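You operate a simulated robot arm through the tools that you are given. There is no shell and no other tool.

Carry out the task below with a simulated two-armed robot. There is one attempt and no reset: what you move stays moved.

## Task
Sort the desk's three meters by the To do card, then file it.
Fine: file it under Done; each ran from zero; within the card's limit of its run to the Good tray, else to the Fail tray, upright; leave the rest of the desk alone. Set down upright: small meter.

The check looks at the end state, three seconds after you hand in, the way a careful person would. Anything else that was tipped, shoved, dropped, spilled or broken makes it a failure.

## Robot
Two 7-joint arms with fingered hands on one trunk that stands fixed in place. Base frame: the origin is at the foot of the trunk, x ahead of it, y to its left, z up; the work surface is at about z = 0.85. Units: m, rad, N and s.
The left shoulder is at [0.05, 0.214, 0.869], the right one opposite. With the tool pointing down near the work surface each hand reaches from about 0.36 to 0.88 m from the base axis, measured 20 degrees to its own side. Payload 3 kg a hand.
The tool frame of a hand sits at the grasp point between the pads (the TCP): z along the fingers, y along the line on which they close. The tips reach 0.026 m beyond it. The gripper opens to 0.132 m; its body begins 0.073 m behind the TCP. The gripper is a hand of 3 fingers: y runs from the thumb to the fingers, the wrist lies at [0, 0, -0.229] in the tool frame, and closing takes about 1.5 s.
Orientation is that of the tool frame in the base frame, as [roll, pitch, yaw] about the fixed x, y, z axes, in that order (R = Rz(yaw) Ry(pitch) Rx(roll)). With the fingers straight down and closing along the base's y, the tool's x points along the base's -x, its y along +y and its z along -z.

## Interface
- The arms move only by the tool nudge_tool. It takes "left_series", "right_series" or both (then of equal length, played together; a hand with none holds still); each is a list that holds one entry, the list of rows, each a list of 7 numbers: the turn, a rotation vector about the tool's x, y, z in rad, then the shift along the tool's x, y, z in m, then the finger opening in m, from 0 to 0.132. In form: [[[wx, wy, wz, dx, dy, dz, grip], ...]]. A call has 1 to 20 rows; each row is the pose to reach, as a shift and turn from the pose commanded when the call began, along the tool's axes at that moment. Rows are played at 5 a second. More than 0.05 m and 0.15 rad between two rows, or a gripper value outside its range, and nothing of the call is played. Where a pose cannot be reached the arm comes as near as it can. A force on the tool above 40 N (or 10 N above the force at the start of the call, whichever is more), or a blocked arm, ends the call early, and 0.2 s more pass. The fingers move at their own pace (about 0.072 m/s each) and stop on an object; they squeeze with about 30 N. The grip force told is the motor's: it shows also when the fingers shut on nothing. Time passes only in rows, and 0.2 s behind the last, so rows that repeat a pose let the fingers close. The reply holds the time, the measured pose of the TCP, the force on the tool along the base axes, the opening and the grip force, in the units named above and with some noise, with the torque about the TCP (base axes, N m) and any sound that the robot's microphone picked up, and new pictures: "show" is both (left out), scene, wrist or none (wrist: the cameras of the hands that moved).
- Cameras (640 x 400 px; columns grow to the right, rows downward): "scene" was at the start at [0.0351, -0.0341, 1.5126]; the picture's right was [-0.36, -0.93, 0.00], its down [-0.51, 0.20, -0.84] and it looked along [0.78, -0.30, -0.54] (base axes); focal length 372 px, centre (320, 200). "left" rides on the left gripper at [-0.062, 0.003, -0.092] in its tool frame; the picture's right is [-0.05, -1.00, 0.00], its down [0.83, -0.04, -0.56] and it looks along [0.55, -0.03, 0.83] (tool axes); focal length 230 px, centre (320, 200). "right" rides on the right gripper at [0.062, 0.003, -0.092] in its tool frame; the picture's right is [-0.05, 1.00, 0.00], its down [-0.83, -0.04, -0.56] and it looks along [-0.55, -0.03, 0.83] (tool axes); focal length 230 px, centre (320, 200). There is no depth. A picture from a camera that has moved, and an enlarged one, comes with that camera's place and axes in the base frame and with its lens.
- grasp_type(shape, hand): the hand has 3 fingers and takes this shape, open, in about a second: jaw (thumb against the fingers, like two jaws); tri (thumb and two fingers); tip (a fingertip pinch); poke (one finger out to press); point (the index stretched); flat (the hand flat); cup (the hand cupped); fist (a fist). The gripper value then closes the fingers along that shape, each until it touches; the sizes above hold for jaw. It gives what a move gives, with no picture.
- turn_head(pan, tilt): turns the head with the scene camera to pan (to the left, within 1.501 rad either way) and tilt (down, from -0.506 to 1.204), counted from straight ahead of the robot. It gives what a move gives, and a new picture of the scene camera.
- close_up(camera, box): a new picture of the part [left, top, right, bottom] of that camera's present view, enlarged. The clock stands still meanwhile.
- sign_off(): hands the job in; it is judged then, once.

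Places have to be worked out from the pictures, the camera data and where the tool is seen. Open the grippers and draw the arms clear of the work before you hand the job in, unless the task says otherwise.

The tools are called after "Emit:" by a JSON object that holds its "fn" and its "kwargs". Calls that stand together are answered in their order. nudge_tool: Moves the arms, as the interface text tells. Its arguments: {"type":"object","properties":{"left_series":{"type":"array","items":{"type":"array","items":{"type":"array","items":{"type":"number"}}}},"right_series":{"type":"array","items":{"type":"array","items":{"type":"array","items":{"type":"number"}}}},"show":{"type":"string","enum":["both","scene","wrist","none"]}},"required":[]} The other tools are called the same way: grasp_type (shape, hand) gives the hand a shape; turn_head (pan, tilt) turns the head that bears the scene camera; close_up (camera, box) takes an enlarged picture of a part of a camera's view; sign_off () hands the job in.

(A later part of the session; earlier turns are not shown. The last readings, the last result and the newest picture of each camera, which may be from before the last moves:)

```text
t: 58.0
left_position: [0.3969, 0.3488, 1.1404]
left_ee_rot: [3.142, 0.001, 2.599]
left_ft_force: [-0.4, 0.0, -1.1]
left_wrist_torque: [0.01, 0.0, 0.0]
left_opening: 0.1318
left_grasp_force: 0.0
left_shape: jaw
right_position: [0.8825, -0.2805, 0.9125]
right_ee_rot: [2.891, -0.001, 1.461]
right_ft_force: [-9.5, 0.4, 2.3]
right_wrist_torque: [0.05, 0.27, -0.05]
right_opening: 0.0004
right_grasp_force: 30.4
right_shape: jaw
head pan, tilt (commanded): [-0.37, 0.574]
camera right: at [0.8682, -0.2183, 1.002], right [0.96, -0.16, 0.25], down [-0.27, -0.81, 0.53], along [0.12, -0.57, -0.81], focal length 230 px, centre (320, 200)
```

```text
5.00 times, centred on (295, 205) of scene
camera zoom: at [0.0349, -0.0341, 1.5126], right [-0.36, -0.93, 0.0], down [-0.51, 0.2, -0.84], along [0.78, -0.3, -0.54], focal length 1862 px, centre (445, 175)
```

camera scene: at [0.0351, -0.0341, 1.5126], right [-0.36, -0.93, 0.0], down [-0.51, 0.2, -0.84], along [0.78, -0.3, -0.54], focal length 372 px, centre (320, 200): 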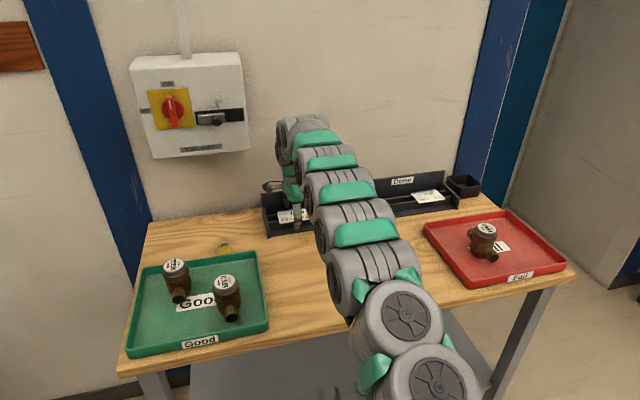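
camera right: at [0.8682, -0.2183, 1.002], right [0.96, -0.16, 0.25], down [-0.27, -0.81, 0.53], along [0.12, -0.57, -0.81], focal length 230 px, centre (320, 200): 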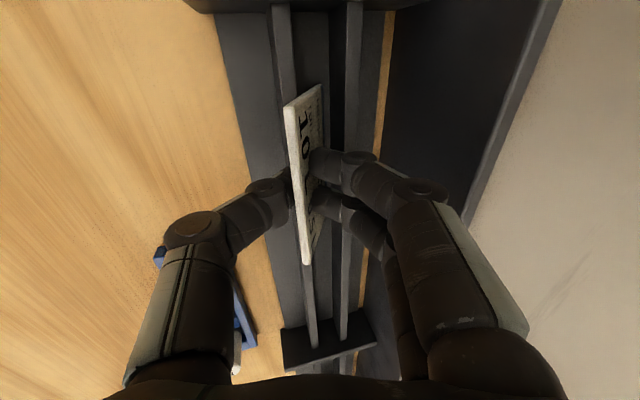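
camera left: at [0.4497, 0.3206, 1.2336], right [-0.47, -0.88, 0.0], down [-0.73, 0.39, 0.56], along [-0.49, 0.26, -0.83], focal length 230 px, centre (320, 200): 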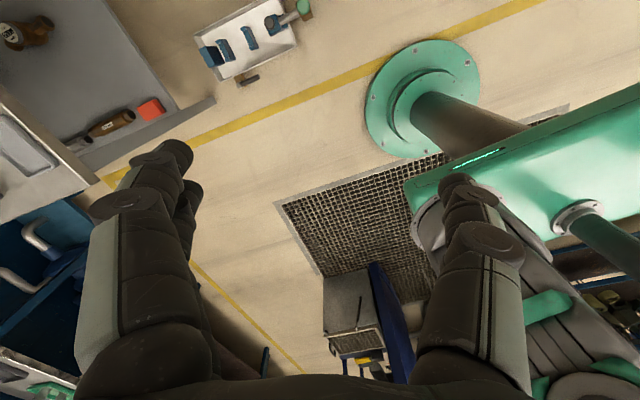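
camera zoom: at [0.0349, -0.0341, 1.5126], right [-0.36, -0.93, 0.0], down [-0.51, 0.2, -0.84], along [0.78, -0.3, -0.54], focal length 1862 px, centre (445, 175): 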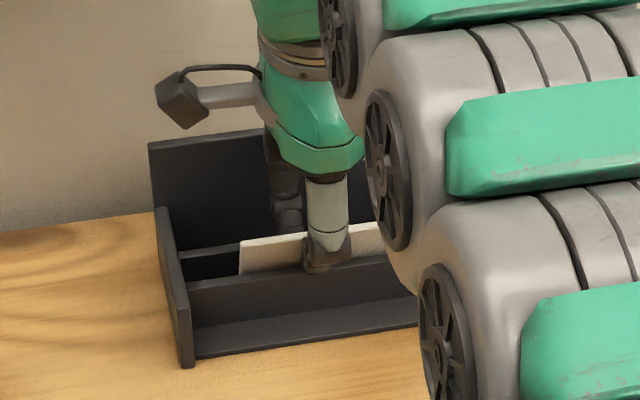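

The card's upper part is pinched between thumb and fingers (30 N). I lift slowly along the tool axis and see whether the card follows.

Emit:
{"fn": "nudge_tool", "kwargs": {"right_series": [[[0, 0, 0, 0, 0, -0.004, 0.0], [0, 0, 0, 0, 0, -0.01, 0.0], [0, 0, 0, 0, 0, -0.016, 0.0], [0, 0, 0, 0, 0, -0.022, 0.0]]], "show": "wrist"}}

Emit:
{"fn": "close_up", "kwargs": {"camera": "right", "box": [220, 80, 440, 260]}}

Emit:
{"fn": "close_up", "kwargs": {"camera": "scene", "box": [255, 165, 335, 245]}}

```text
t: 59.0
left_position: [0.3975, 0.3488, 1.1387]
left_ee_rot: [3.141, 0.0, 2.6]
left_ft_force: [0.8, 0.0, 0.0]
left_wrist_torque: [0.0, -0.02, 0.02]
left_opening: 0.1319
left_grasp_force: 0.1
left_shape: jaw
right_position: [0.8762, -0.2812, 0.9317]
right_ee_rot: [2.893, -0.001, 1.461]
right_ft_force: [0.3, 0.2, -0.1]
right_wrist_torque: [-0.02, 0.0, 0.02]
right_opening: 0.0005
right_grasp_force: 29.2
right_shape: jaw
head pan, tilt (commanded): [-0.37, 0.574]
camera right: at [0.8626, -0.2178, 1.0231], right [0.96, -0.16, 0.25], down [-0.27, -0.81, 0.53], along [0.12, -0.57, -0.81], focal length 230 px, centre (320, 200)
```

right: 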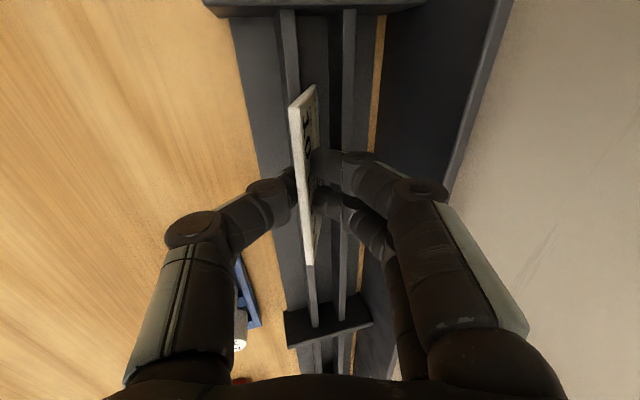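

```text
2.22 times, centred on (330, 170) of right
camera zoom: at [0.8626, -0.2178, 1.0231], right [0.96, -0.16, 0.25], down [-0.27, -0.81, 0.53], along [0.12, -0.57, -0.81], focal length 511 px, centre (298, 267)
```

zoom: 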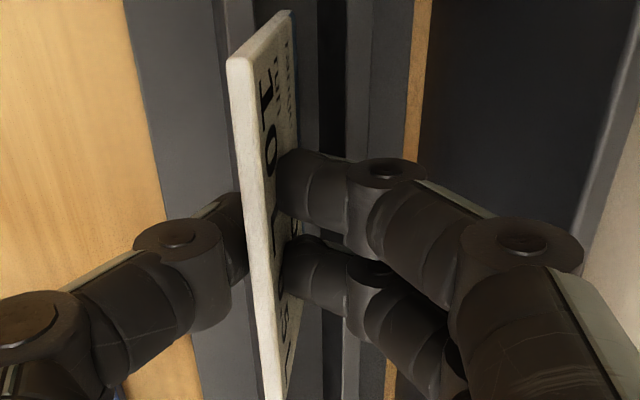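

```text
5.00 times, centred on (295, 205) of scene
camera zoom: at [0.0351, -0.0341, 1.5126], right [-0.36, -0.93, 0.0], down [-0.51, 0.2, -0.84], along [0.78, -0.3, -0.54], focal length 1862 px, centre (445, 175)
```

zoom: 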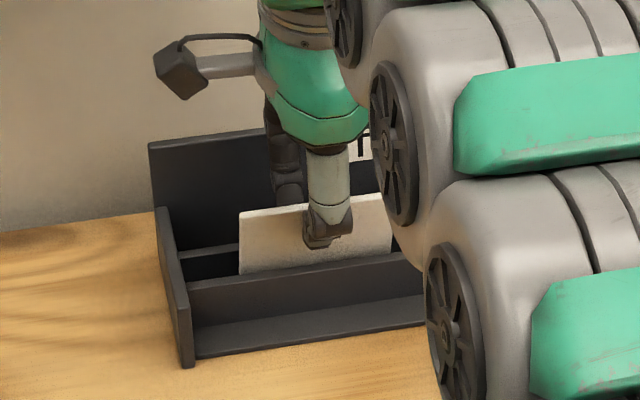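

The card came out with the hand and hangs pinched, its blank back to the robot. I lift it 0.09 m straight up, clear of the rack, and draw back 0.08 m.

Emit:
{"fn": "nudge_tool", "kwargs": {"right_series": [[[0, 0, 0, 0, 0.005, -0.0194, 0.0], [0, 0, 0, 0, 0.0112, -0.0436, 0.0], [0, 0, 0, 0, 0.0174, -0.0678, 0.0], [0, 0, 0, 0, 0.0224, -0.0872, 0.0], [0, 0, 0, -0.0044, -0.0161, -0.0971, 0.0], [0, 0, 0, -0.0088, -0.0546, -0.107, 0.0], [0, 0, 0, -0.0088, -0.0546, -0.107, 0.0]]], "show": "both"}}

Emit:
{"fn": "close_up", "kwargs": {"camera": "right", "box": [200, 60, 440, 260]}}

Emit:
{"fn": "close_up", "kwargs": {"camera": "scene", "box": [255, 125, 365, 245]}}

```text
t: 60.6
left_position: [0.3968, 0.3481, 1.1403]
left_ee_rot: [-3.141, 0.0, 2.599]
left_ft_force: [-0.1, 0.2, -0.3]
left_wrist_torque: [0.02, -0.01, 0.01]
left_opening: 0.1317
left_grasp_force: 0.1
left_shape: jaw
right_position: [0.7951, -0.2804, 1.0219]
right_ee_rot: [2.89, 0.0, 1.46]
right_ft_force: [0.2, 0.0, 0.3]
right_wrist_torque: [0.0, 0.0, 0.0]
right_opening: 0.0005
right_grasp_force: 30.4
right_shape: jaw
right hand out of reach, approached as far as the arm can: row 4
head pan, tilt (commanded): [-0.37, 0.574]
camera scene: at [0.035, -0.0341, 1.5126], right [-0.36, -0.93, 0.0], down [-0.51, 0.2, -0.84], along [0.78, -0.3, -0.54], focal length 372 px, centre (320, 200)
camera right: at [0.7826, -0.2175, 1.1131], right [0.96, -0.16, 0.25], down [-0.27, -0.81, 0.53], along [0.12, -0.57, -0.81], focal length 230 px, centre (320, 200)
```

scene: 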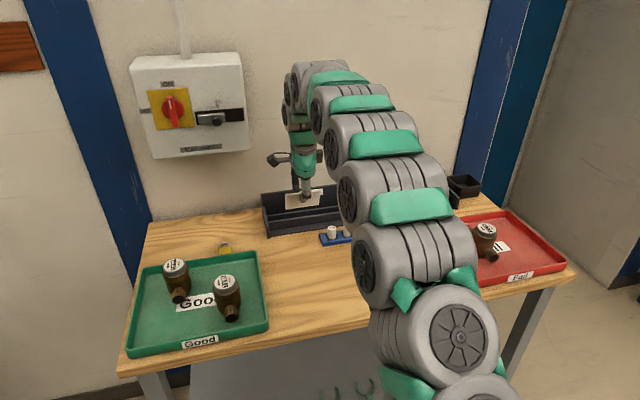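
right: 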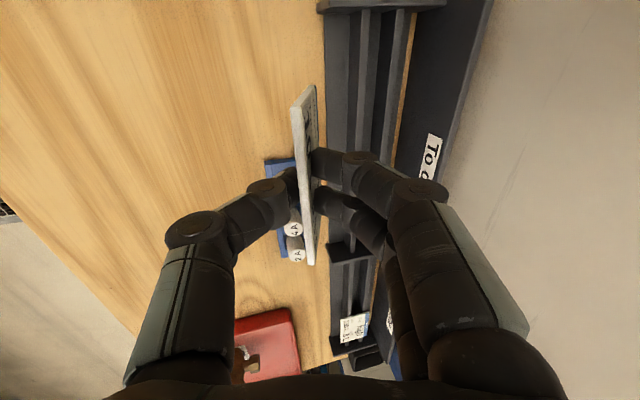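

```text
2.00 times, centred on (320, 160) of right
camera zoom: at [0.7826, -0.2175, 1.1131], right [0.96, -0.16, 0.25], down [-0.27, -0.81, 0.53], along [0.12, -0.57, -0.81], focal length 460 px, centre (320, 280)
```

zoom: 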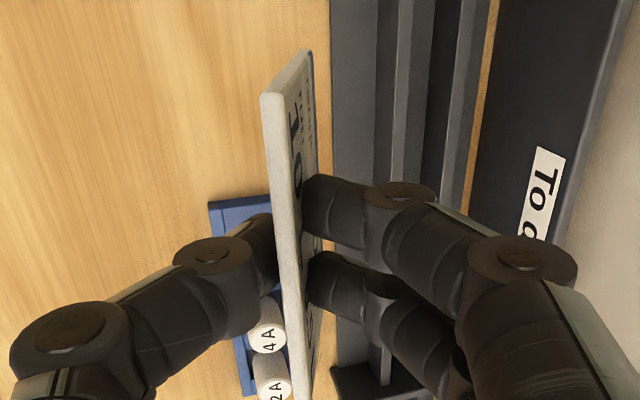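

```text
3.33 times, centred on (310, 185) of scene
camera zoom: at [0.035, -0.0341, 1.5126], right [-0.36, -0.93, 0.0], down [-0.51, 0.2, -0.84], along [0.78, -0.3, -0.54], focal length 1241 px, centre (353, 250)
```

zoom: 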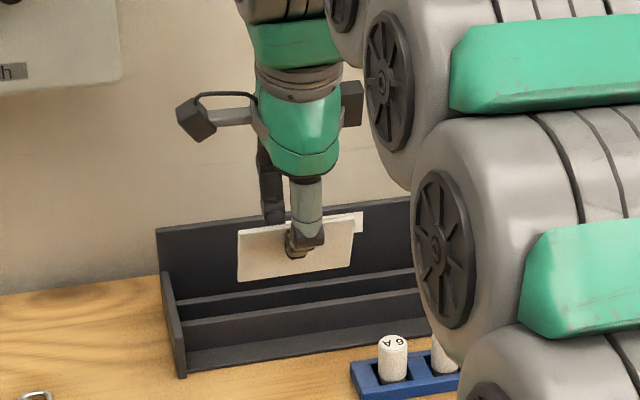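

The card is held firmly, nearly in line with the fingers, but gripped 34 mm deep. To lay it flat later I need a shallow grip near its edge, so I bring it back over the same slot to re-seat it and regrip only its top edge.

Emit:
{"fn": "nudge_tool", "kwargs": {"right_series": [[[0, 0, 0, 0.0022, 0.0147, 0.02, 0.0], [0, 0, 0, 0.0043, 0.0295, 0.0401, 0.0], [0, 0, 0, 0.0065, 0.0442, 0.0602, 0.0], [0, 0, 0, 0.0086, 0.0589, 0.0802, 0.0], [0, 0, 0, 0.0086, 0.0589, 0.0802, 0.0]]], "show": "wrist"}}

Emit:
{"fn": "close_up", "kwargs": {"camera": "right", "box": [200, 0, 440, 200]}}

Emit:
{"fn": "close_up", "kwargs": {"camera": "scene", "box": [255, 145, 345, 245]}}

```text
t: 61.8
left_position: [0.3962, 0.349, 1.1406]
left_ee_rot: [3.141, 0.002, 2.599]
left_ft_force: [0.0, 0.9, 0.0]
left_wrist_torque: [0.01, 0.03, -0.01]
left_opening: 0.1318
left_grasp_force: 0.1
left_shape: jaw
right_position: [0.8742, -0.2802, 0.9598]
right_ee_rot: [2.89, 0.0, 1.46]
right_ft_force: [-0.5, -0.8, 0.9]
right_wrist_torque: [0.02, -0.03, -0.02]
right_opening: 0.0003
right_grasp_force: 30.0
right_shape: jaw
head pan, tilt (commanded): [-0.37, 0.574]
camera right: at [0.8605, -0.2176, 1.0498], right [0.96, -0.16, 0.25], down [-0.27, -0.81, 0.53], along [0.12, -0.57, -0.81], focal length 230 px, centre (320, 200)
```

right: 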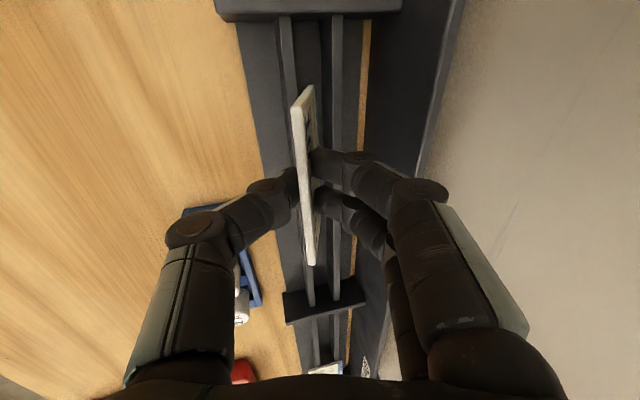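

```text
2.00 times, centred on (320, 100) of right
camera zoom: at [0.8605, -0.2176, 1.0498], right [0.96, -0.16, 0.25], down [-0.27, -0.81, 0.53], along [0.12, -0.57, -0.81], focal length 460 px, centre (320, 400)
```

zoom: 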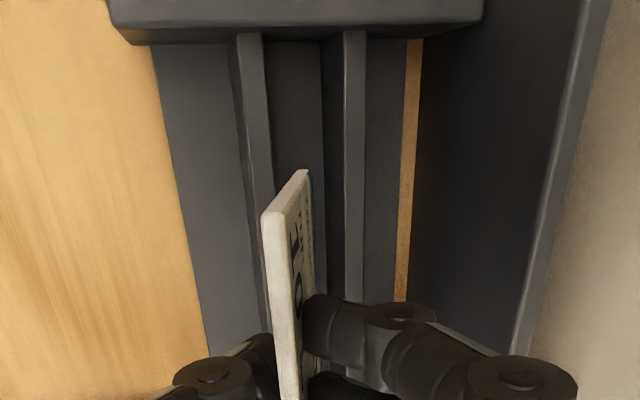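

```text
4.00 times, centred on (300, 195) of scene
camera zoom: at [0.0351, -0.0341, 1.5126], right [-0.36, -0.93, 0.0], down [-0.51, 0.2, -0.84], along [0.78, -0.3, -0.54], focal length 1489 px, centre (400, 220)
```

zoom: 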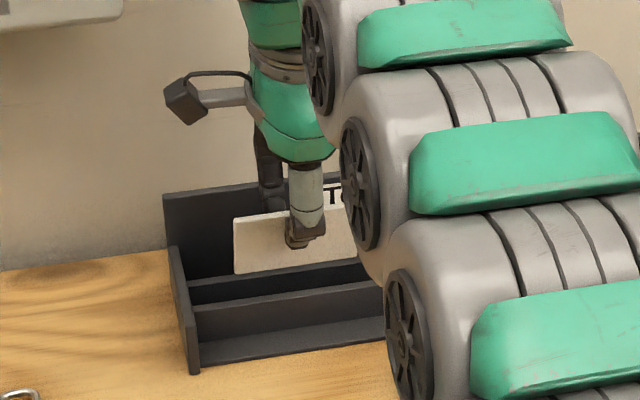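

The card's lower edge is centred over the slot. I lower it 52 mm along the tool axis into the slot.

Emit:
{"fn": "nudge_tool", "kwargs": {"right_series": [[[0, 0, 0, 0, 0, 0.012, 0.0], [0, 0, 0, 0, 0, 0.024, 0.0], [0, 0, 0, 0, 0, 0.034, 0.0], [0, 0, 0, 0, 0, 0.043, 0.0], [0, 0, 0, 0, 0, 0.049, 0.0], [0, 0, 0, 0, 0, 0.052, 0.0]]], "show": "wrist"}}

Emit:
{"fn": "close_up", "kwargs": {"camera": "right", "box": [200, 40, 440, 240]}}

Emit:
{"fn": "close_up", "kwargs": {"camera": "scene", "box": [255, 145, 345, 245]}}

```text
t: 63.2
left_position: [0.3962, 0.3498, 1.1409]
left_ee_rot: [-3.141, -0.001, 2.599]
left_ft_force: [0.5, -0.1, -0.4]
left_wrist_torque: [0.01, 0.02, 0.01]
left_opening: 0.1318
left_grasp_force: 0.0
left_shape: jaw
right_position: [0.8876, -0.2822, 0.9124]
right_ee_rot: [2.888, 0.0, 1.461]
right_ft_force: [-6.3, 1.3, 24.2]
right_wrist_torque: [0.03, 0.17, 0.01]
right_opening: 0.0013
right_grasp_force: 30.3
right_shape: jaw
head pan, tilt (commanded): [-0.37, 0.574]
camera right: at [0.8733, -0.2189, 1.0022], right [0.95, -0.16, 0.25], down [-0.27, -0.81, 0.53], along [0.12, -0.57, -0.81], focal length 230 px, centre (320, 200)
```

right: 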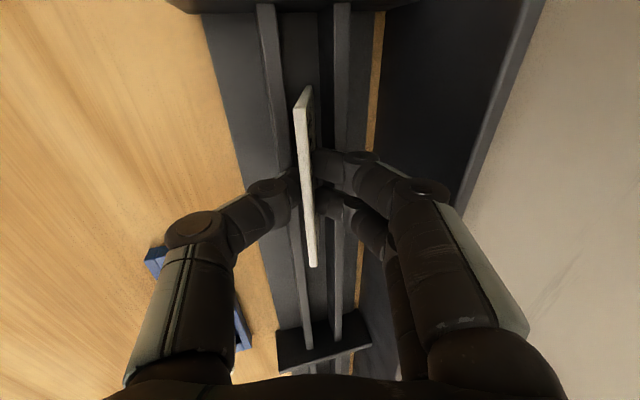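

```text
2.00 times, centred on (320, 140) of right
camera zoom: at [0.8733, -0.2189, 1.0022], right [0.95, -0.16, 0.25], down [-0.27, -0.81, 0.53], along [0.12, -0.57, -0.81], focal length 460 px, centre (320, 320)
```

zoom: 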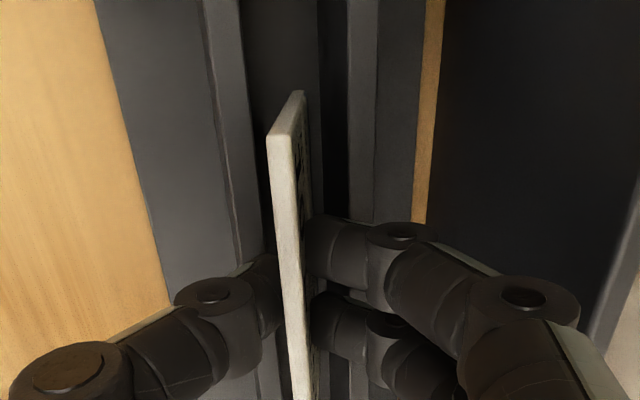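

```text
4.00 times, centred on (300, 195) of scene
camera zoom: at [0.0346, -0.034, 1.5126], right [-0.36, -0.93, 0.0], down [-0.51, 0.2, -0.84], along [0.78, -0.3, -0.54], focal length 1489 px, centre (400, 220)
```

zoom: 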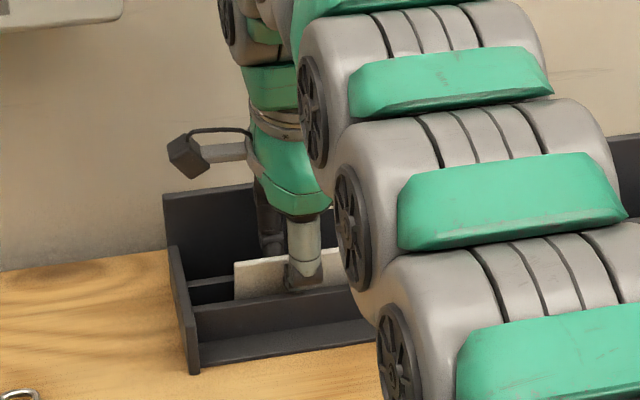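

The card has bottomed in the slot (24 N). I ease up 3 mm, loosen to 0.03, and rise about 20 mm so only the fingertips straddle the card's top edge.

Emit:
{"fn": "nudge_tool", "kwargs": {"right_series": [[[0, 0, 0, 0, 0, -0.003, 0.0], [0, 0, 0, 0, 0, -0.003, 0.012], [0, 0, 0, 0, 0, -0.003, 0.024], [0, 0, 0, 0, 0, -0.006, 0.03], [0, 0, 0, 0, 0, -0.014, 0.03], [0, 0, 0, 0, 0, -0.022, 0.03], [0, 0, 0, 0, 0, -0.022, 0.03]]], "show": "wrist"}}

Emit:
{"fn": "close_up", "kwargs": {"camera": "right", "box": [200, 40, 440, 240]}}

Emit:
{"fn": "close_up", "kwargs": {"camera": "scene", "box": [255, 145, 345, 245]}}

```text
t: 64.8
left_position: [0.3969, 0.3486, 1.14]
left_ee_rot: [3.141, 0.0, 2.598]
left_ft_force: [0.6, 0.1, 0.2]
left_wrist_torque: [0.0, -0.03, -0.02]
left_opening: 0.1318
left_grasp_force: 0.0
left_shape: jaw
right_position: [0.8824, -0.2808, 0.9298]
right_ee_rot: [2.891, 0.0, 1.46]
right_ft_force: [0.5, 0.0, 0.3]
right_wrist_torque: [-0.03, 0.0, 0.0]
right_opening: 0.0295
right_grasp_force: 0.0
right_shape: jaw
head pan, tilt (commanded): [-0.37, 0.574]
camera right: at [0.8678, -0.2185, 1.0208], right [0.96, -0.16, 0.25], down [-0.27, -0.81, 0.53], along [0.12, -0.57, -0.81], focal length 230 px, centre (320, 200)
```

right: 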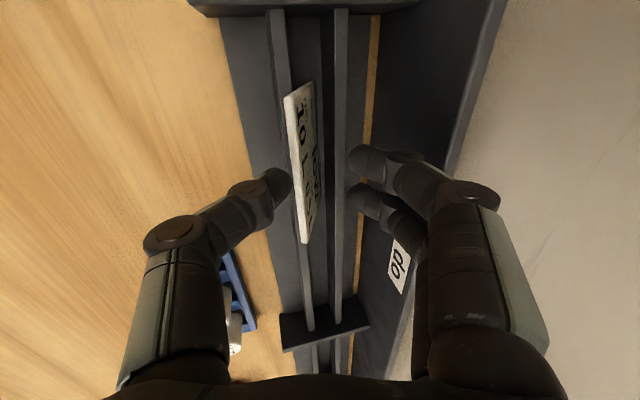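

```text
2.00 times, centred on (320, 140) of right
camera zoom: at [0.8678, -0.2185, 1.0208], right [0.96, -0.16, 0.25], down [-0.27, -0.81, 0.53], along [0.12, -0.57, -0.81], focal length 460 px, centre (320, 320)
```

zoom: 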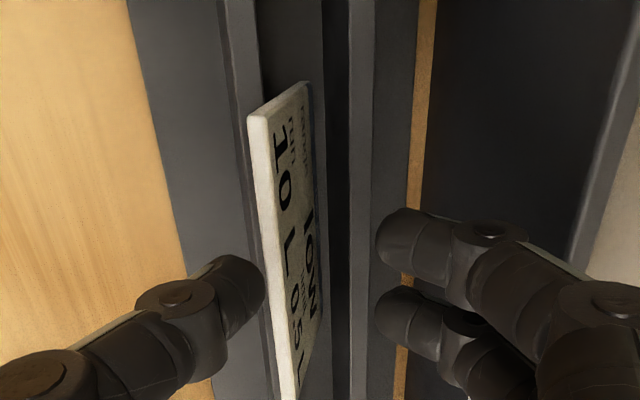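

```text
4.00 times, centred on (300, 195) of scene
camera zoom: at [0.0351, -0.0341, 1.5126], right [-0.36, -0.93, 0.0], down [-0.51, 0.2, -0.84], along [0.78, -0.3, -0.54], focal length 1489 px, centre (400, 220)
```

zoom: 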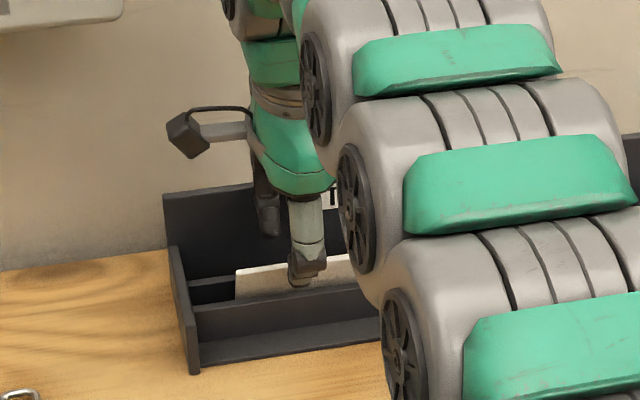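

The card leans in the slot with its top edge about 14 mm inside the fingertips. I rise 5 mm more for a shallower bite and close.

Emit:
{"fn": "nudge_tool", "kwargs": {"right_series": [[[0, 0, 0, 0, 0, -0.003, 0.03], [0, 0, 0, 0, 0, -0.005, 0.03], [0, 0, 0, 0, -0.001, -0.005, 0.024], [0, 0, 0, 0, -0.002, -0.005, 0.018], [0, 0, 0, 0, -0.003, -0.005, 0.012], [0, 0, 0, 0, -0.003, -0.005, 0.006], [0, 0, 0, 0, -0.003, -0.005, 0.0], [0, 0, 0, 0, -0.003, -0.005, 0.0], [0, 0, 0, 0, -0.003, -0.005, 0.0]]], "show": "wrist"}}

Emit:
{"fn": "close_up", "kwargs": {"camera": "right", "box": [200, 40, 440, 240]}}

Emit:
{"fn": "close_up", "kwargs": {"camera": "scene", "box": [255, 145, 345, 245]}}

```text
t: 66.8
left_position: [0.3957, 0.3489, 1.1401]
left_ee_rot: [-3.141, 0.0, 2.599]
left_ft_force: [-0.3, -0.4, 0.3]
left_wrist_torque: [0.0, 0.02, 0.03]
left_opening: 0.1317
left_grasp_force: 0.0
left_shape: jaw
right_position: [0.8776, -0.2806, 0.9357]
right_ee_rot: [2.89, 0.0, 1.46]
right_ft_force: [-2.9, -0.7, 8.7]
right_wrist_torque: [-0.02, 0.06, 0.01]
right_opening: 0.0
right_grasp_force: 29.9
right_shape: jaw
head pan, tilt (commanded): [-0.37, 0.574]
camera right: at [0.8637, -0.2179, 1.0259], right [0.96, -0.16, 0.25], down [-0.27, -0.81, 0.53], along [0.12, -0.57, -0.81], focal length 230 px, centre (320, 200)
```

right: 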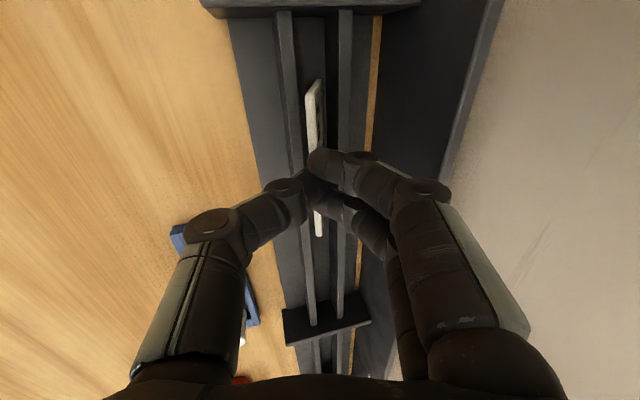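

```text
2.00 times, centred on (320, 140) of right
camera zoom: at [0.8637, -0.2179, 1.0259], right [0.96, -0.16, 0.25], down [-0.27, -0.81, 0.53], along [0.12, -0.57, -0.81], focal length 460 px, centre (320, 320)
```

zoom: 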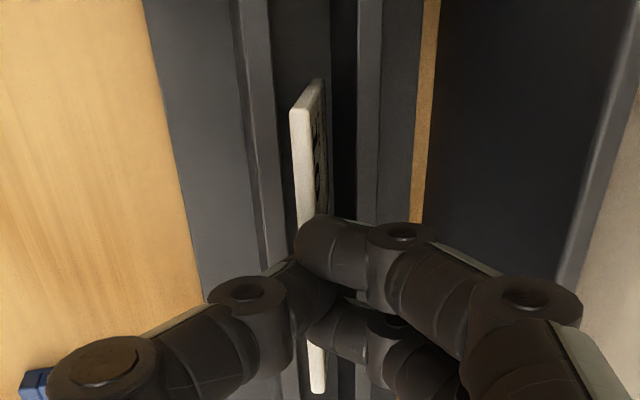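

```text
4.00 times, centred on (300, 195) of scene
camera zoom: at [0.0349, -0.034, 1.5126], right [-0.36, -0.93, 0.0], down [-0.51, 0.2, -0.84], along [0.78, -0.3, -0.54], focal length 1489 px, centre (400, 220)
```

zoom: 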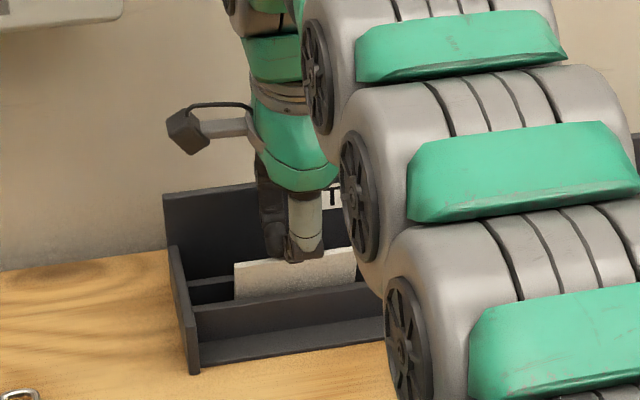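

The fingertips closed above the card's edge (opening 0.0), so the bite was too shallow. I reopen to 0.03, go down 9 mm and close again.

Emit:
{"fn": "nudge_tool", "kwargs": {"right_series": [[[0, 0, 0, 0, 0.0, -0.001, 0.012], [0, 0, 0, 0, 0.003, -0.001, 0.024], [0, 0, 0, 0, 0.003, 0.0, 0.03], [0, 0, 0, 0, 0.003, 0.004, 0.03], [0, 0, 0, 0, 0.003, 0.009, 0.03], [0, 0, 0, 0, 0.003, 0.009, 0.03]]], "show": "wrist"}}

Emit:
{"fn": "close_up", "kwargs": {"camera": "right", "box": [200, 40, 440, 240]}}

Emit:
{"fn": "close_up", "kwargs": {"camera": "scene", "box": [255, 145, 345, 245]}}

```text
t: 68.2
left_position: [0.3962, 0.3493, 1.1401]
left_ee_rot: [-3.14, 0.001, 2.598]
left_ft_force: [0.2, 0.3, 0.3]
left_wrist_torque: [0.0, 0.0, 0.01]
left_opening: 0.132
left_grasp_force: 0.0
left_shape: jaw
right_position: [0.8816, -0.2801, 0.9264]
right_ee_rot: [2.889, -0.001, 1.46]
right_ft_force: [-15.0, 2.5, 25.4]
right_wrist_torque: [0.1, 0.77, -0.04]
right_opening: 0.0335
right_grasp_force: 0.0
right_shape: jaw
head pan, tilt (commanded): [-0.37, 0.574]
camera right: at [0.8678, -0.2183, 1.0184], right [0.96, -0.16, 0.25], down [-0.27, -0.81, 0.53], along [0.12, -0.57, -0.81], focal length 230 px, centre (320, 200)
```

right: 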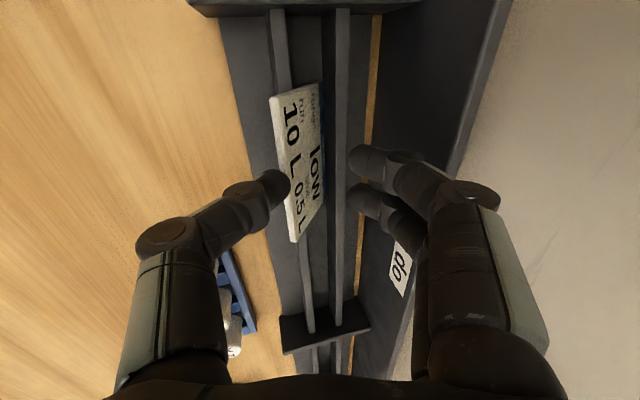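

```text
2.00 times, centred on (320, 140) of right
camera zoom: at [0.8678, -0.2183, 1.0184], right [0.96, -0.16, 0.25], down [-0.27, -0.81, 0.53], along [0.12, -0.57, -0.81], focal length 460 px, centre (320, 320)
```

zoom: 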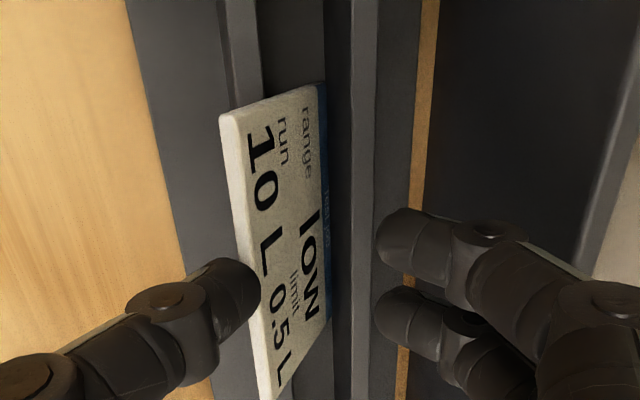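

```text
4.00 times, centred on (300, 195) of scene
camera zoom: at [0.0344, -0.0339, 1.5126], right [-0.36, -0.93, 0.0], down [-0.51, 0.2, -0.84], along [0.78, -0.3, -0.54], focal length 1489 px, centre (400, 220)
```

zoom: 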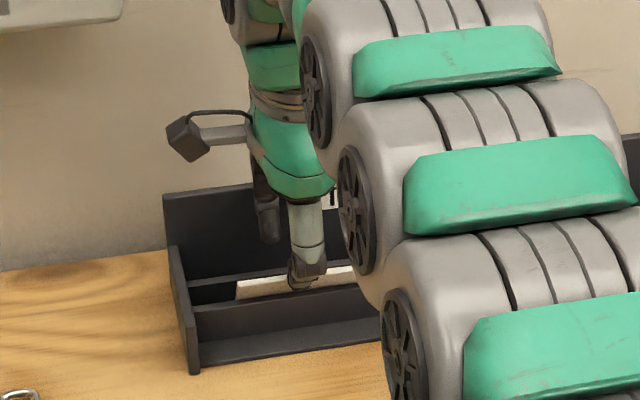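

The thumb landed on the card's face (25 N), pressing it; the card leans about 33° with its top edge near (0.866, -0.281, 0.9105). I back off upward and tilt the tool 0.30 rad further so the pads will be parallel to the leaning card.

Emit:
{"fn": "nudge_tool", "kwargs": {"right_series": [[[0, 0, 0, 0, 0, -0.01, 0.03], [0, 0, 0, 0, 0, -0.022, 0.035], [-0.1, 0, 0, -0.0015, -0.011, -0.027, 0.035], [-0.2, 0, 0, -0.003, -0.022, -0.031, 0.035], [-0.3, 0, 0, -0.0049, -0.0336, -0.034, 0.035], [-0.3, 0, 0, -0.0049, -0.0336, -0.034, 0.035]]], "show": "both"}}

Emit:
{"fn": "close_up", "kwargs": {"camera": "right", "box": [200, 40, 440, 240]}}

Emit:
{"fn": "close_up", "kwargs": {"camera": "scene", "box": [255, 145, 345, 245]}}

```text
t: 69.6
left_position: [0.3956, 0.3488, 1.1398]
left_ee_rot: [3.141, 0.0, 2.6]
left_ft_force: [-0.4, -0.4, 0.3]
left_wrist_torque: [-0.02, -0.04, 0.01]
left_opening: 0.1321
left_grasp_force: 0.1
left_shape: jaw
right_position: [0.841, -0.2804, 0.9502]
right_ee_rot: [2.592, -0.001, 1.461]
right_ft_force: [-0.3, 1.0, 0.5]
right_wrist_torque: [-0.02, -0.01, -0.02]
right_opening: 0.035
right_grasp_force: 0.1
right_shape: jaw
head pan, tilt (commanded): [-0.37, 0.574]
camera scene: at [0.0351, -0.0341, 1.5126], right [-0.36, -0.93, 0.0], down [-0.51, 0.2, -0.84], along [0.78, -0.3, -0.54], focal length 372 px, centre (320, 200)
camera right: at [0.8012, -0.2158, 1.0308], right [0.84, -0.14, 0.52], down [-0.42, -0.79, 0.45], along [0.35, -0.6, -0.72], focal length 230 px, centre (320, 200)
```

scene: 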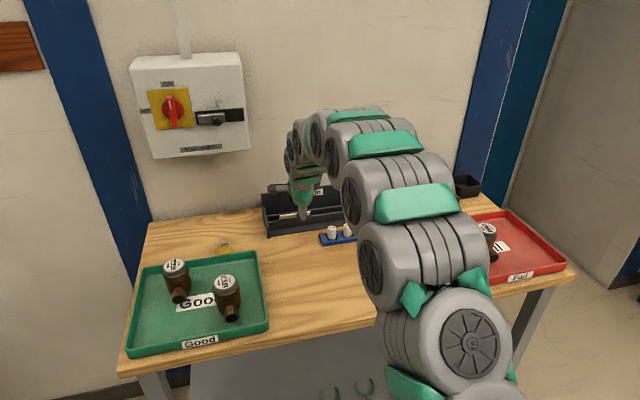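
right: 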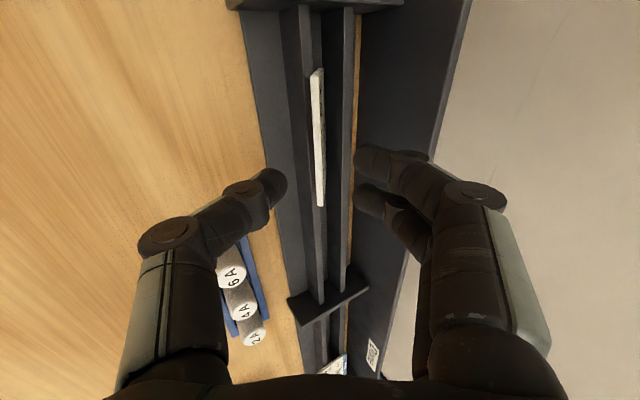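

```text
2.00 times, centred on (320, 140) of right
camera zoom: at [0.8012, -0.2158, 1.0308], right [0.84, -0.14, 0.52], down [-0.42, -0.79, 0.45], along [0.35, -0.6, -0.72], focal length 460 px, centre (320, 320)
```

zoom: 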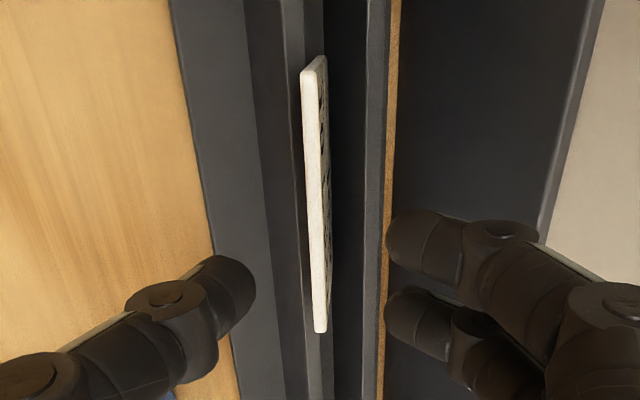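

```text
4.00 times, centred on (300, 195) of scene
camera zoom: at [0.0351, -0.0341, 1.5126], right [-0.36, -0.93, 0.0], down [-0.51, 0.2, -0.84], along [0.78, -0.3, -0.54], focal length 1489 px, centre (400, 220)
```

zoom: 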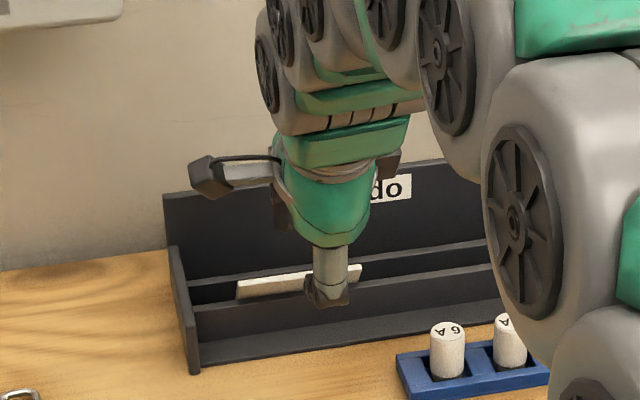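

Now the card appears edge-on between thumb and fingers, so the pads are parallel to it. I advance 43 mm along the tool axis with a 2 mm shift so the tips straddle its top edge by about 18 mm.

Emit:
{"fn": "nudge_tool", "kwargs": {"right_series": [[[0, 0, 0, 0, -0.002, 0.012, 0.035], [0, 0, 0, 0, -0.002, 0.024, 0.035], [0, 0, 0, 0, -0.002, 0.034, 0.035], [0, 0, 0, 0, -0.002, 0.04, 0.035], [0, 0, 0, 0, -0.002, 0.043, 0.035]]], "show": "wrist"}}

Emit:
{"fn": "close_up", "kwargs": {"camera": "right", "box": [200, 40, 440, 240]}}

Emit:
{"fn": "close_up", "kwargs": {"camera": "scene", "box": [255, 145, 345, 245]}}

```text
t: 70.8
left_position: [0.3968, 0.3489, 1.1402]
left_ee_rot: [3.141, -0.001, 2.6]
left_ft_force: [-0.1, -0.2, 0.4]
left_wrist_torque: [-0.02, 0.02, -0.01]
left_opening: 0.132
left_grasp_force: 0.1
left_shape: jaw
right_position: [0.8628, -0.283, 0.9121]
right_ee_rot: [2.593, -0.001, 1.462]
right_ft_force: [0.4, -0.1, 0.0]
right_wrist_torque: [0.03, 0.0, 0.02]
right_opening: 0.0349
right_grasp_force: 0.0
right_shape: jaw
head pan, tilt (commanded): [-0.37, 0.574]
camera right: at [0.8224, -0.2185, 0.994], right [0.84, -0.14, 0.52], down [-0.42, -0.79, 0.45], along [0.35, -0.6, -0.72], focal length 230 px, centre (320, 200)
```

right: 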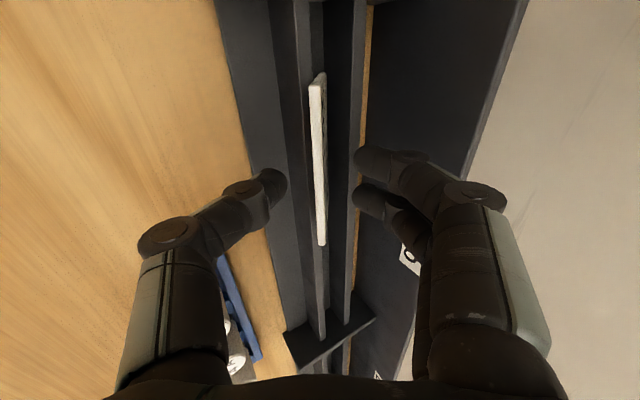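

```text
2.00 times, centred on (320, 140) of right
camera zoom: at [0.8224, -0.2185, 0.994], right [0.84, -0.14, 0.52], down [-0.42, -0.79, 0.45], along [0.35, -0.6, -0.72], focal length 460 px, centre (320, 320)
```

zoom: 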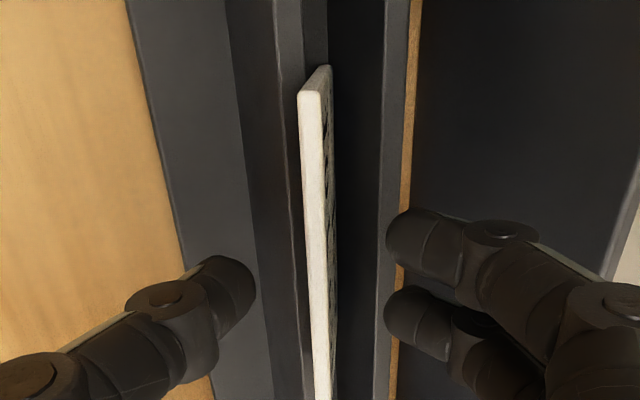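

```text
4.00 times, centred on (300, 195) of scene
camera zoom: at [0.0351, -0.0341, 1.5126], right [-0.36, -0.93, 0.0], down [-0.51, 0.2, -0.84], along [0.78, -0.3, -0.54], focal length 1489 px, centre (400, 220)
```

zoom: 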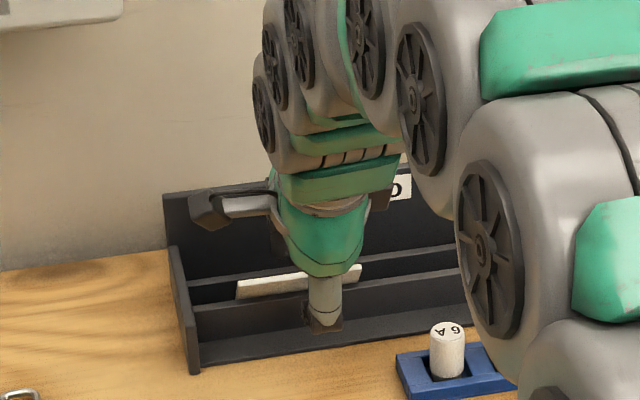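

The tips straddle the edge with no contact force. I close the hand fully.

Emit:
{"fn": "nudge_tool", "kwargs": {"right_series": [[[0, 0, 0, 0, 0, 0, 0.028], [0, 0, 0, 0, 0, 0, 0.02], [0, 0, 0, 0, 0, 0, 0.012], [0, 0, 0, 0, 0, 0, 0.004], [0, 0, 0, 0, 0, 0, 0.0], [0, 0, 0, 0, 0, 0, 0.0], [0, 0, 0, 0, 0, 0, 0.0]]], "show": "wrist"}}

Emit:
{"fn": "close_up", "kwargs": {"camera": "right", "box": [200, 40, 440, 240]}}

Emit:
{"fn": "close_up", "kwargs": {"camera": "scene", "box": [255, 145, 345, 245]}}

```text
t: 72.4
left_position: [0.3973, 0.3494, 1.1395]
left_ee_rot: [3.142, 0.001, 2.599]
left_ft_force: [-0.1, -0.4, 0.2]
left_wrist_torque: [0.02, 0.03, 0.03]
left_opening: 0.132
left_grasp_force: 0.0
left_shape: jaw
right_position: [0.8611, -0.2844, 0.9129]
right_ee_rot: [2.591, -0.002, 1.463]
right_ft_force: [3.0, -0.3, 0.4]
right_wrist_torque: [-0.01, -0.08, -0.04]
right_opening: 0.0
right_grasp_force: 30.4
right_shape: jaw
head pan, tilt (commanded): [-0.37, 0.574]
camera right: at [0.8224, -0.2184, 0.994], right [0.84, -0.14, 0.52], down [-0.42, -0.79, 0.45], along [0.35, -0.6, -0.72], focal length 230 px, centre (320, 200)
```

right: 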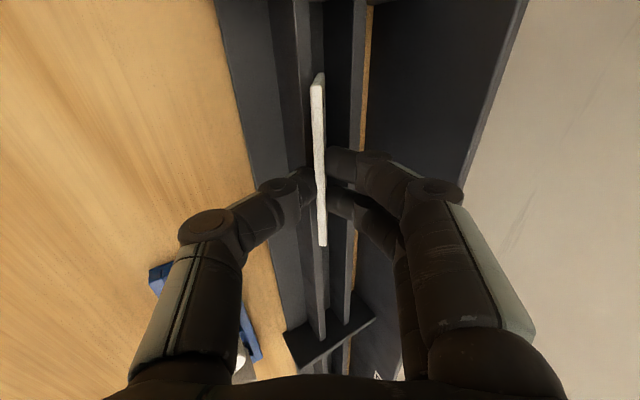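

```text
2.00 times, centred on (320, 140) of right
camera zoom: at [0.8224, -0.2184, 0.994], right [0.84, -0.14, 0.52], down [-0.42, -0.79, 0.45], along [0.35, -0.6, -0.72], focal length 460 px, centre (320, 320)
```

zoom: 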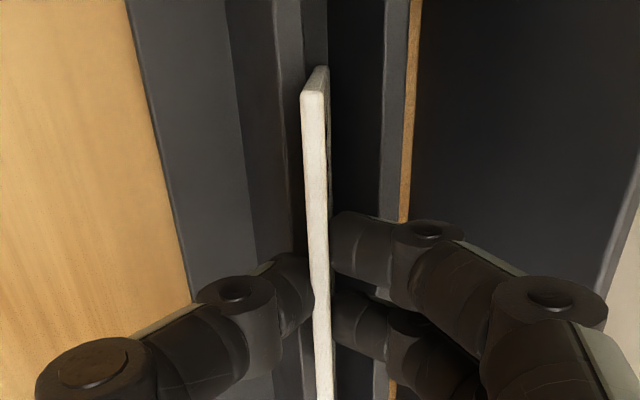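

```text
4.00 times, centred on (300, 195) of scene
camera zoom: at [0.0351, -0.0341, 1.5126], right [-0.36, -0.93, 0.0], down [-0.51, 0.2, -0.84], along [0.78, -0.3, -0.54], focal length 1489 px, centre (400, 220)
```

zoom: 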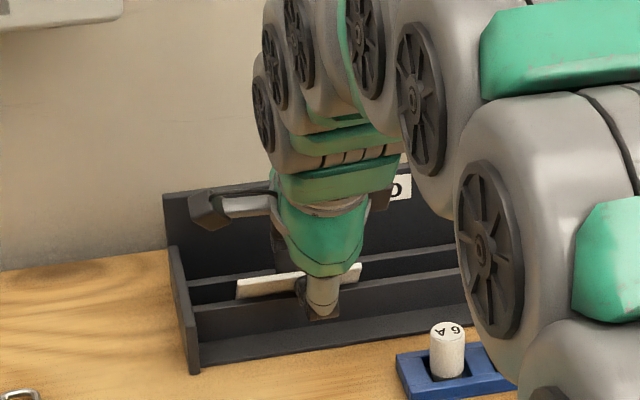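

The card is between thumb and fingers with its edge showing in front of them. I pull it 30 mm out along the tool axis and check.

Emit:
{"fn": "nudge_tool", "kwargs": {"right_series": [[[0, 0, 0, 0, 0, -0.005, 0.0], [0, 0, 0, 0, 0, -0.013, 0.0], [0, 0, 0, 0, 0, -0.022, 0.0], [0, 0, 0, 0, 0, -0.03, 0.0]]], "show": "wrist"}}

Emit:
{"fn": "close_up", "kwargs": {"camera": "right", "box": [200, 40, 440, 240]}}

Emit:
{"fn": "close_up", "kwargs": {"camera": "scene", "box": [255, 145, 345, 245]}}

```text
t: 73.4
left_position: [0.396, 0.348, 1.14]
left_ee_rot: [-3.14, 0.001, 2.598]
left_ft_force: [-1.0, -0.7, -0.5]
left_wrist_torque: [0.01, 0.0, -0.02]
left_opening: 0.1319
left_grasp_force: 0.0
left_shape: jaw
right_position: [0.8464, -0.2815, 0.9384]
right_ee_rot: [2.591, 0.0, 1.462]
right_ft_force: [-0.7, 0.6, 0.8]
right_wrist_torque: [-0.01, -0.01, -0.04]
right_opening: 0.0001
right_grasp_force: 29.4
right_shape: jaw
head pan, tilt (commanded): [-0.37, 0.574]
camera right: at [0.8067, -0.216, 1.0199], right [0.84, -0.14, 0.52], down [-0.42, -0.79, 0.45], along [0.35, -0.6, -0.72], focal length 230 px, centre (320, 200)
```

right: 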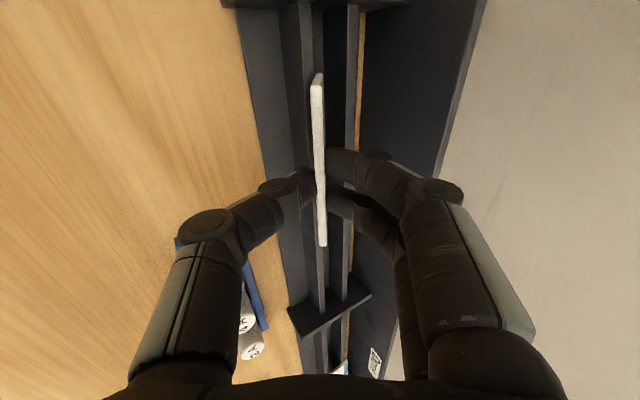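

```text
2.00 times, centred on (320, 140) of right
camera zoom: at [0.8067, -0.216, 1.0199], right [0.84, -0.14, 0.52], down [-0.42, -0.79, 0.45], along [0.35, -0.6, -0.72], focal length 460 px, centre (320, 320)
```

zoom: 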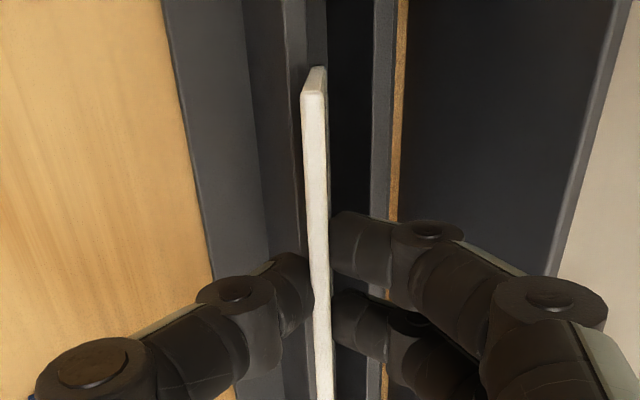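

```text
4.00 times, centred on (300, 195) of scene
camera zoom: at [0.0351, -0.0341, 1.5126], right [-0.36, -0.93, 0.0], down [-0.51, 0.2, -0.84], along [0.78, -0.3, -0.54], focal length 1489 px, centre (400, 220)
```

zoom: 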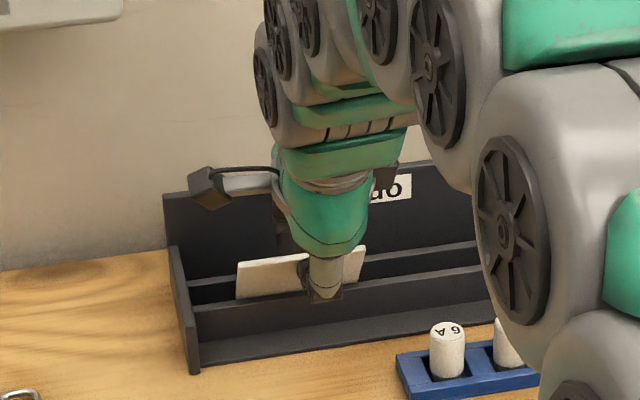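

The card is out and moves rigidly with the hand. I lift it clear, carry it right over to the Done bay (free span y ≈ -0.50 to -0.66), and rotate the hand toward horizontal (about 25° below) so I can lay the card flat on the rails.

Emit:
{"fn": "nudge_tool", "kwargs": {"right_series": [[[0, 0, 0, -0.0024, -0.0064, -0.0307, 0.0], [0, 0, 0, -0.0048, -0.0128, -0.0615, 0.0], [0, 0, 0, -0.0071, -0.0191, -0.0922, 0.0], [0, 0, 0, -0.0095, -0.0255, -0.1229, 0.0], [-0.065, 0, 0, -0.0433, -0.0257, -0.123, 0.0], [-0.13, 0, 0, -0.0772, -0.0258, -0.1231, 0.0], [-0.195, 0, 0, -0.111, -0.026, -0.1232, 0.0], [-0.26, 0, 0, -0.1448, -0.0261, -0.1233, 0.0], [-0.325, 0, 0, -0.1787, -0.0263, -0.1234, 0.0], [-0.39, 0, 0, -0.2125, -0.0264, -0.1235, 0.0], [-0.455, 0, 0, -0.2463, -0.0266, -0.1236, 0.0], [-0.52, 0, 0, -0.2802, -0.0267, -0.1237, 0.0], [-0.585, 0, 0, -0.314, -0.0269, -0.1238, 0.0], [-0.585, 0, 0, -0.314, -0.0269, -0.1238, 0.0]]], "show": "both"}}

Emit:
{"fn": "close_up", "kwargs": {"camera": "right", "box": [200, 40, 440, 240]}}

Emit:
{"fn": "close_up", "kwargs": {"camera": "scene", "box": [350, 120, 480, 240]}}

```text
t: 76.4
left_position: [0.3953, 0.3485, 1.1409]
left_ee_rot: [3.14, -0.002, 2.6]
left_ft_force: [0.4, 0.0, 0.3]
left_wrist_torque: [0.04, -0.03, 0.01]
left_opening: 0.1319
left_grasp_force: 0.1
left_shape: jaw
right_position: [0.7228, -0.5839, 1.0317]
right_ee_rot: [2.007, 0.001, 1.461]
right_ft_force: [1.4, -0.4, 0.1]
right_wrist_torque: [-0.03, 0.0, -0.04]
right_opening: 0.0001
right_grasp_force: 30.5
right_shape: jaw
head pan, tilt (commanded): [-0.37, 0.574]
camera scene: at [0.0351, -0.0341, 1.5126], right [-0.36, -0.93, 0.0], down [-0.51, 0.2, -0.84], along [0.78, -0.3, -0.54], focal length 372 px, centre (320, 200)
camera right: at [0.6474, -0.515, 1.0727], right [0.41, -0.1, 0.91], down [-0.61, -0.77, 0.2], along [0.68, -0.63, -0.38], focal length 230 px, centre (320, 200)
```

scene: 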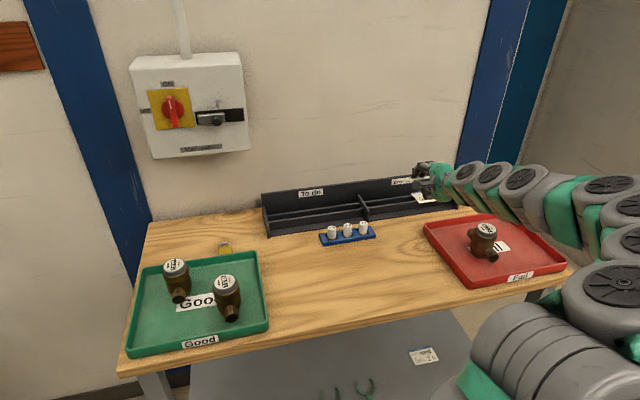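
right: 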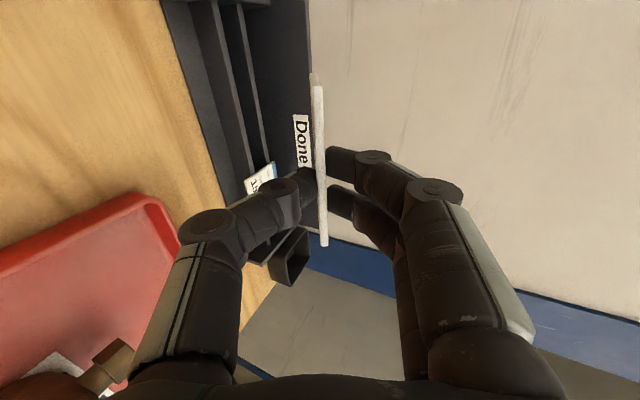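

```text
2.00 times, centred on (320, 140) of right
camera zoom: at [0.6474, -0.515, 1.0727], right [0.41, -0.1, 0.91], down [-0.61, -0.77, 0.2], along [0.68, -0.63, -0.38], focal length 460 px, centre (320, 320)
```

zoom: 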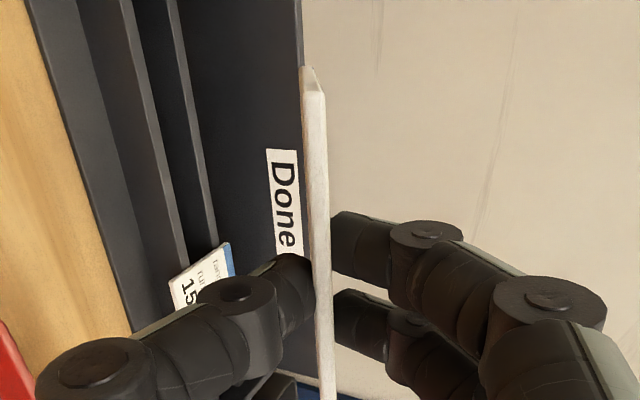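

```text
3.33 times, centred on (415, 180) of scene
camera zoom: at [0.0351, -0.0341, 1.5126], right [-0.36, -0.93, 0.0], down [-0.51, 0.2, -0.84], along [0.78, -0.3, -0.54], focal length 1241 px, centre (3, 267)
```

zoom: 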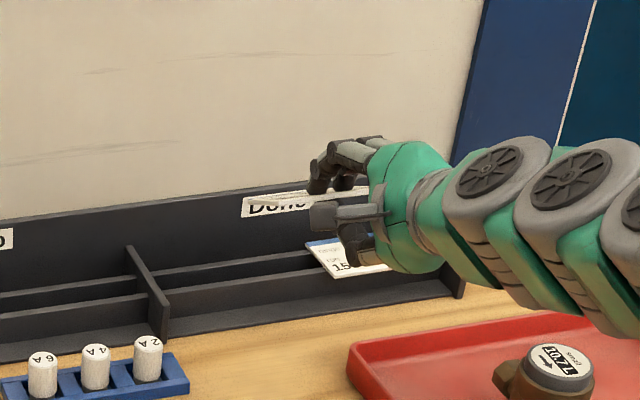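

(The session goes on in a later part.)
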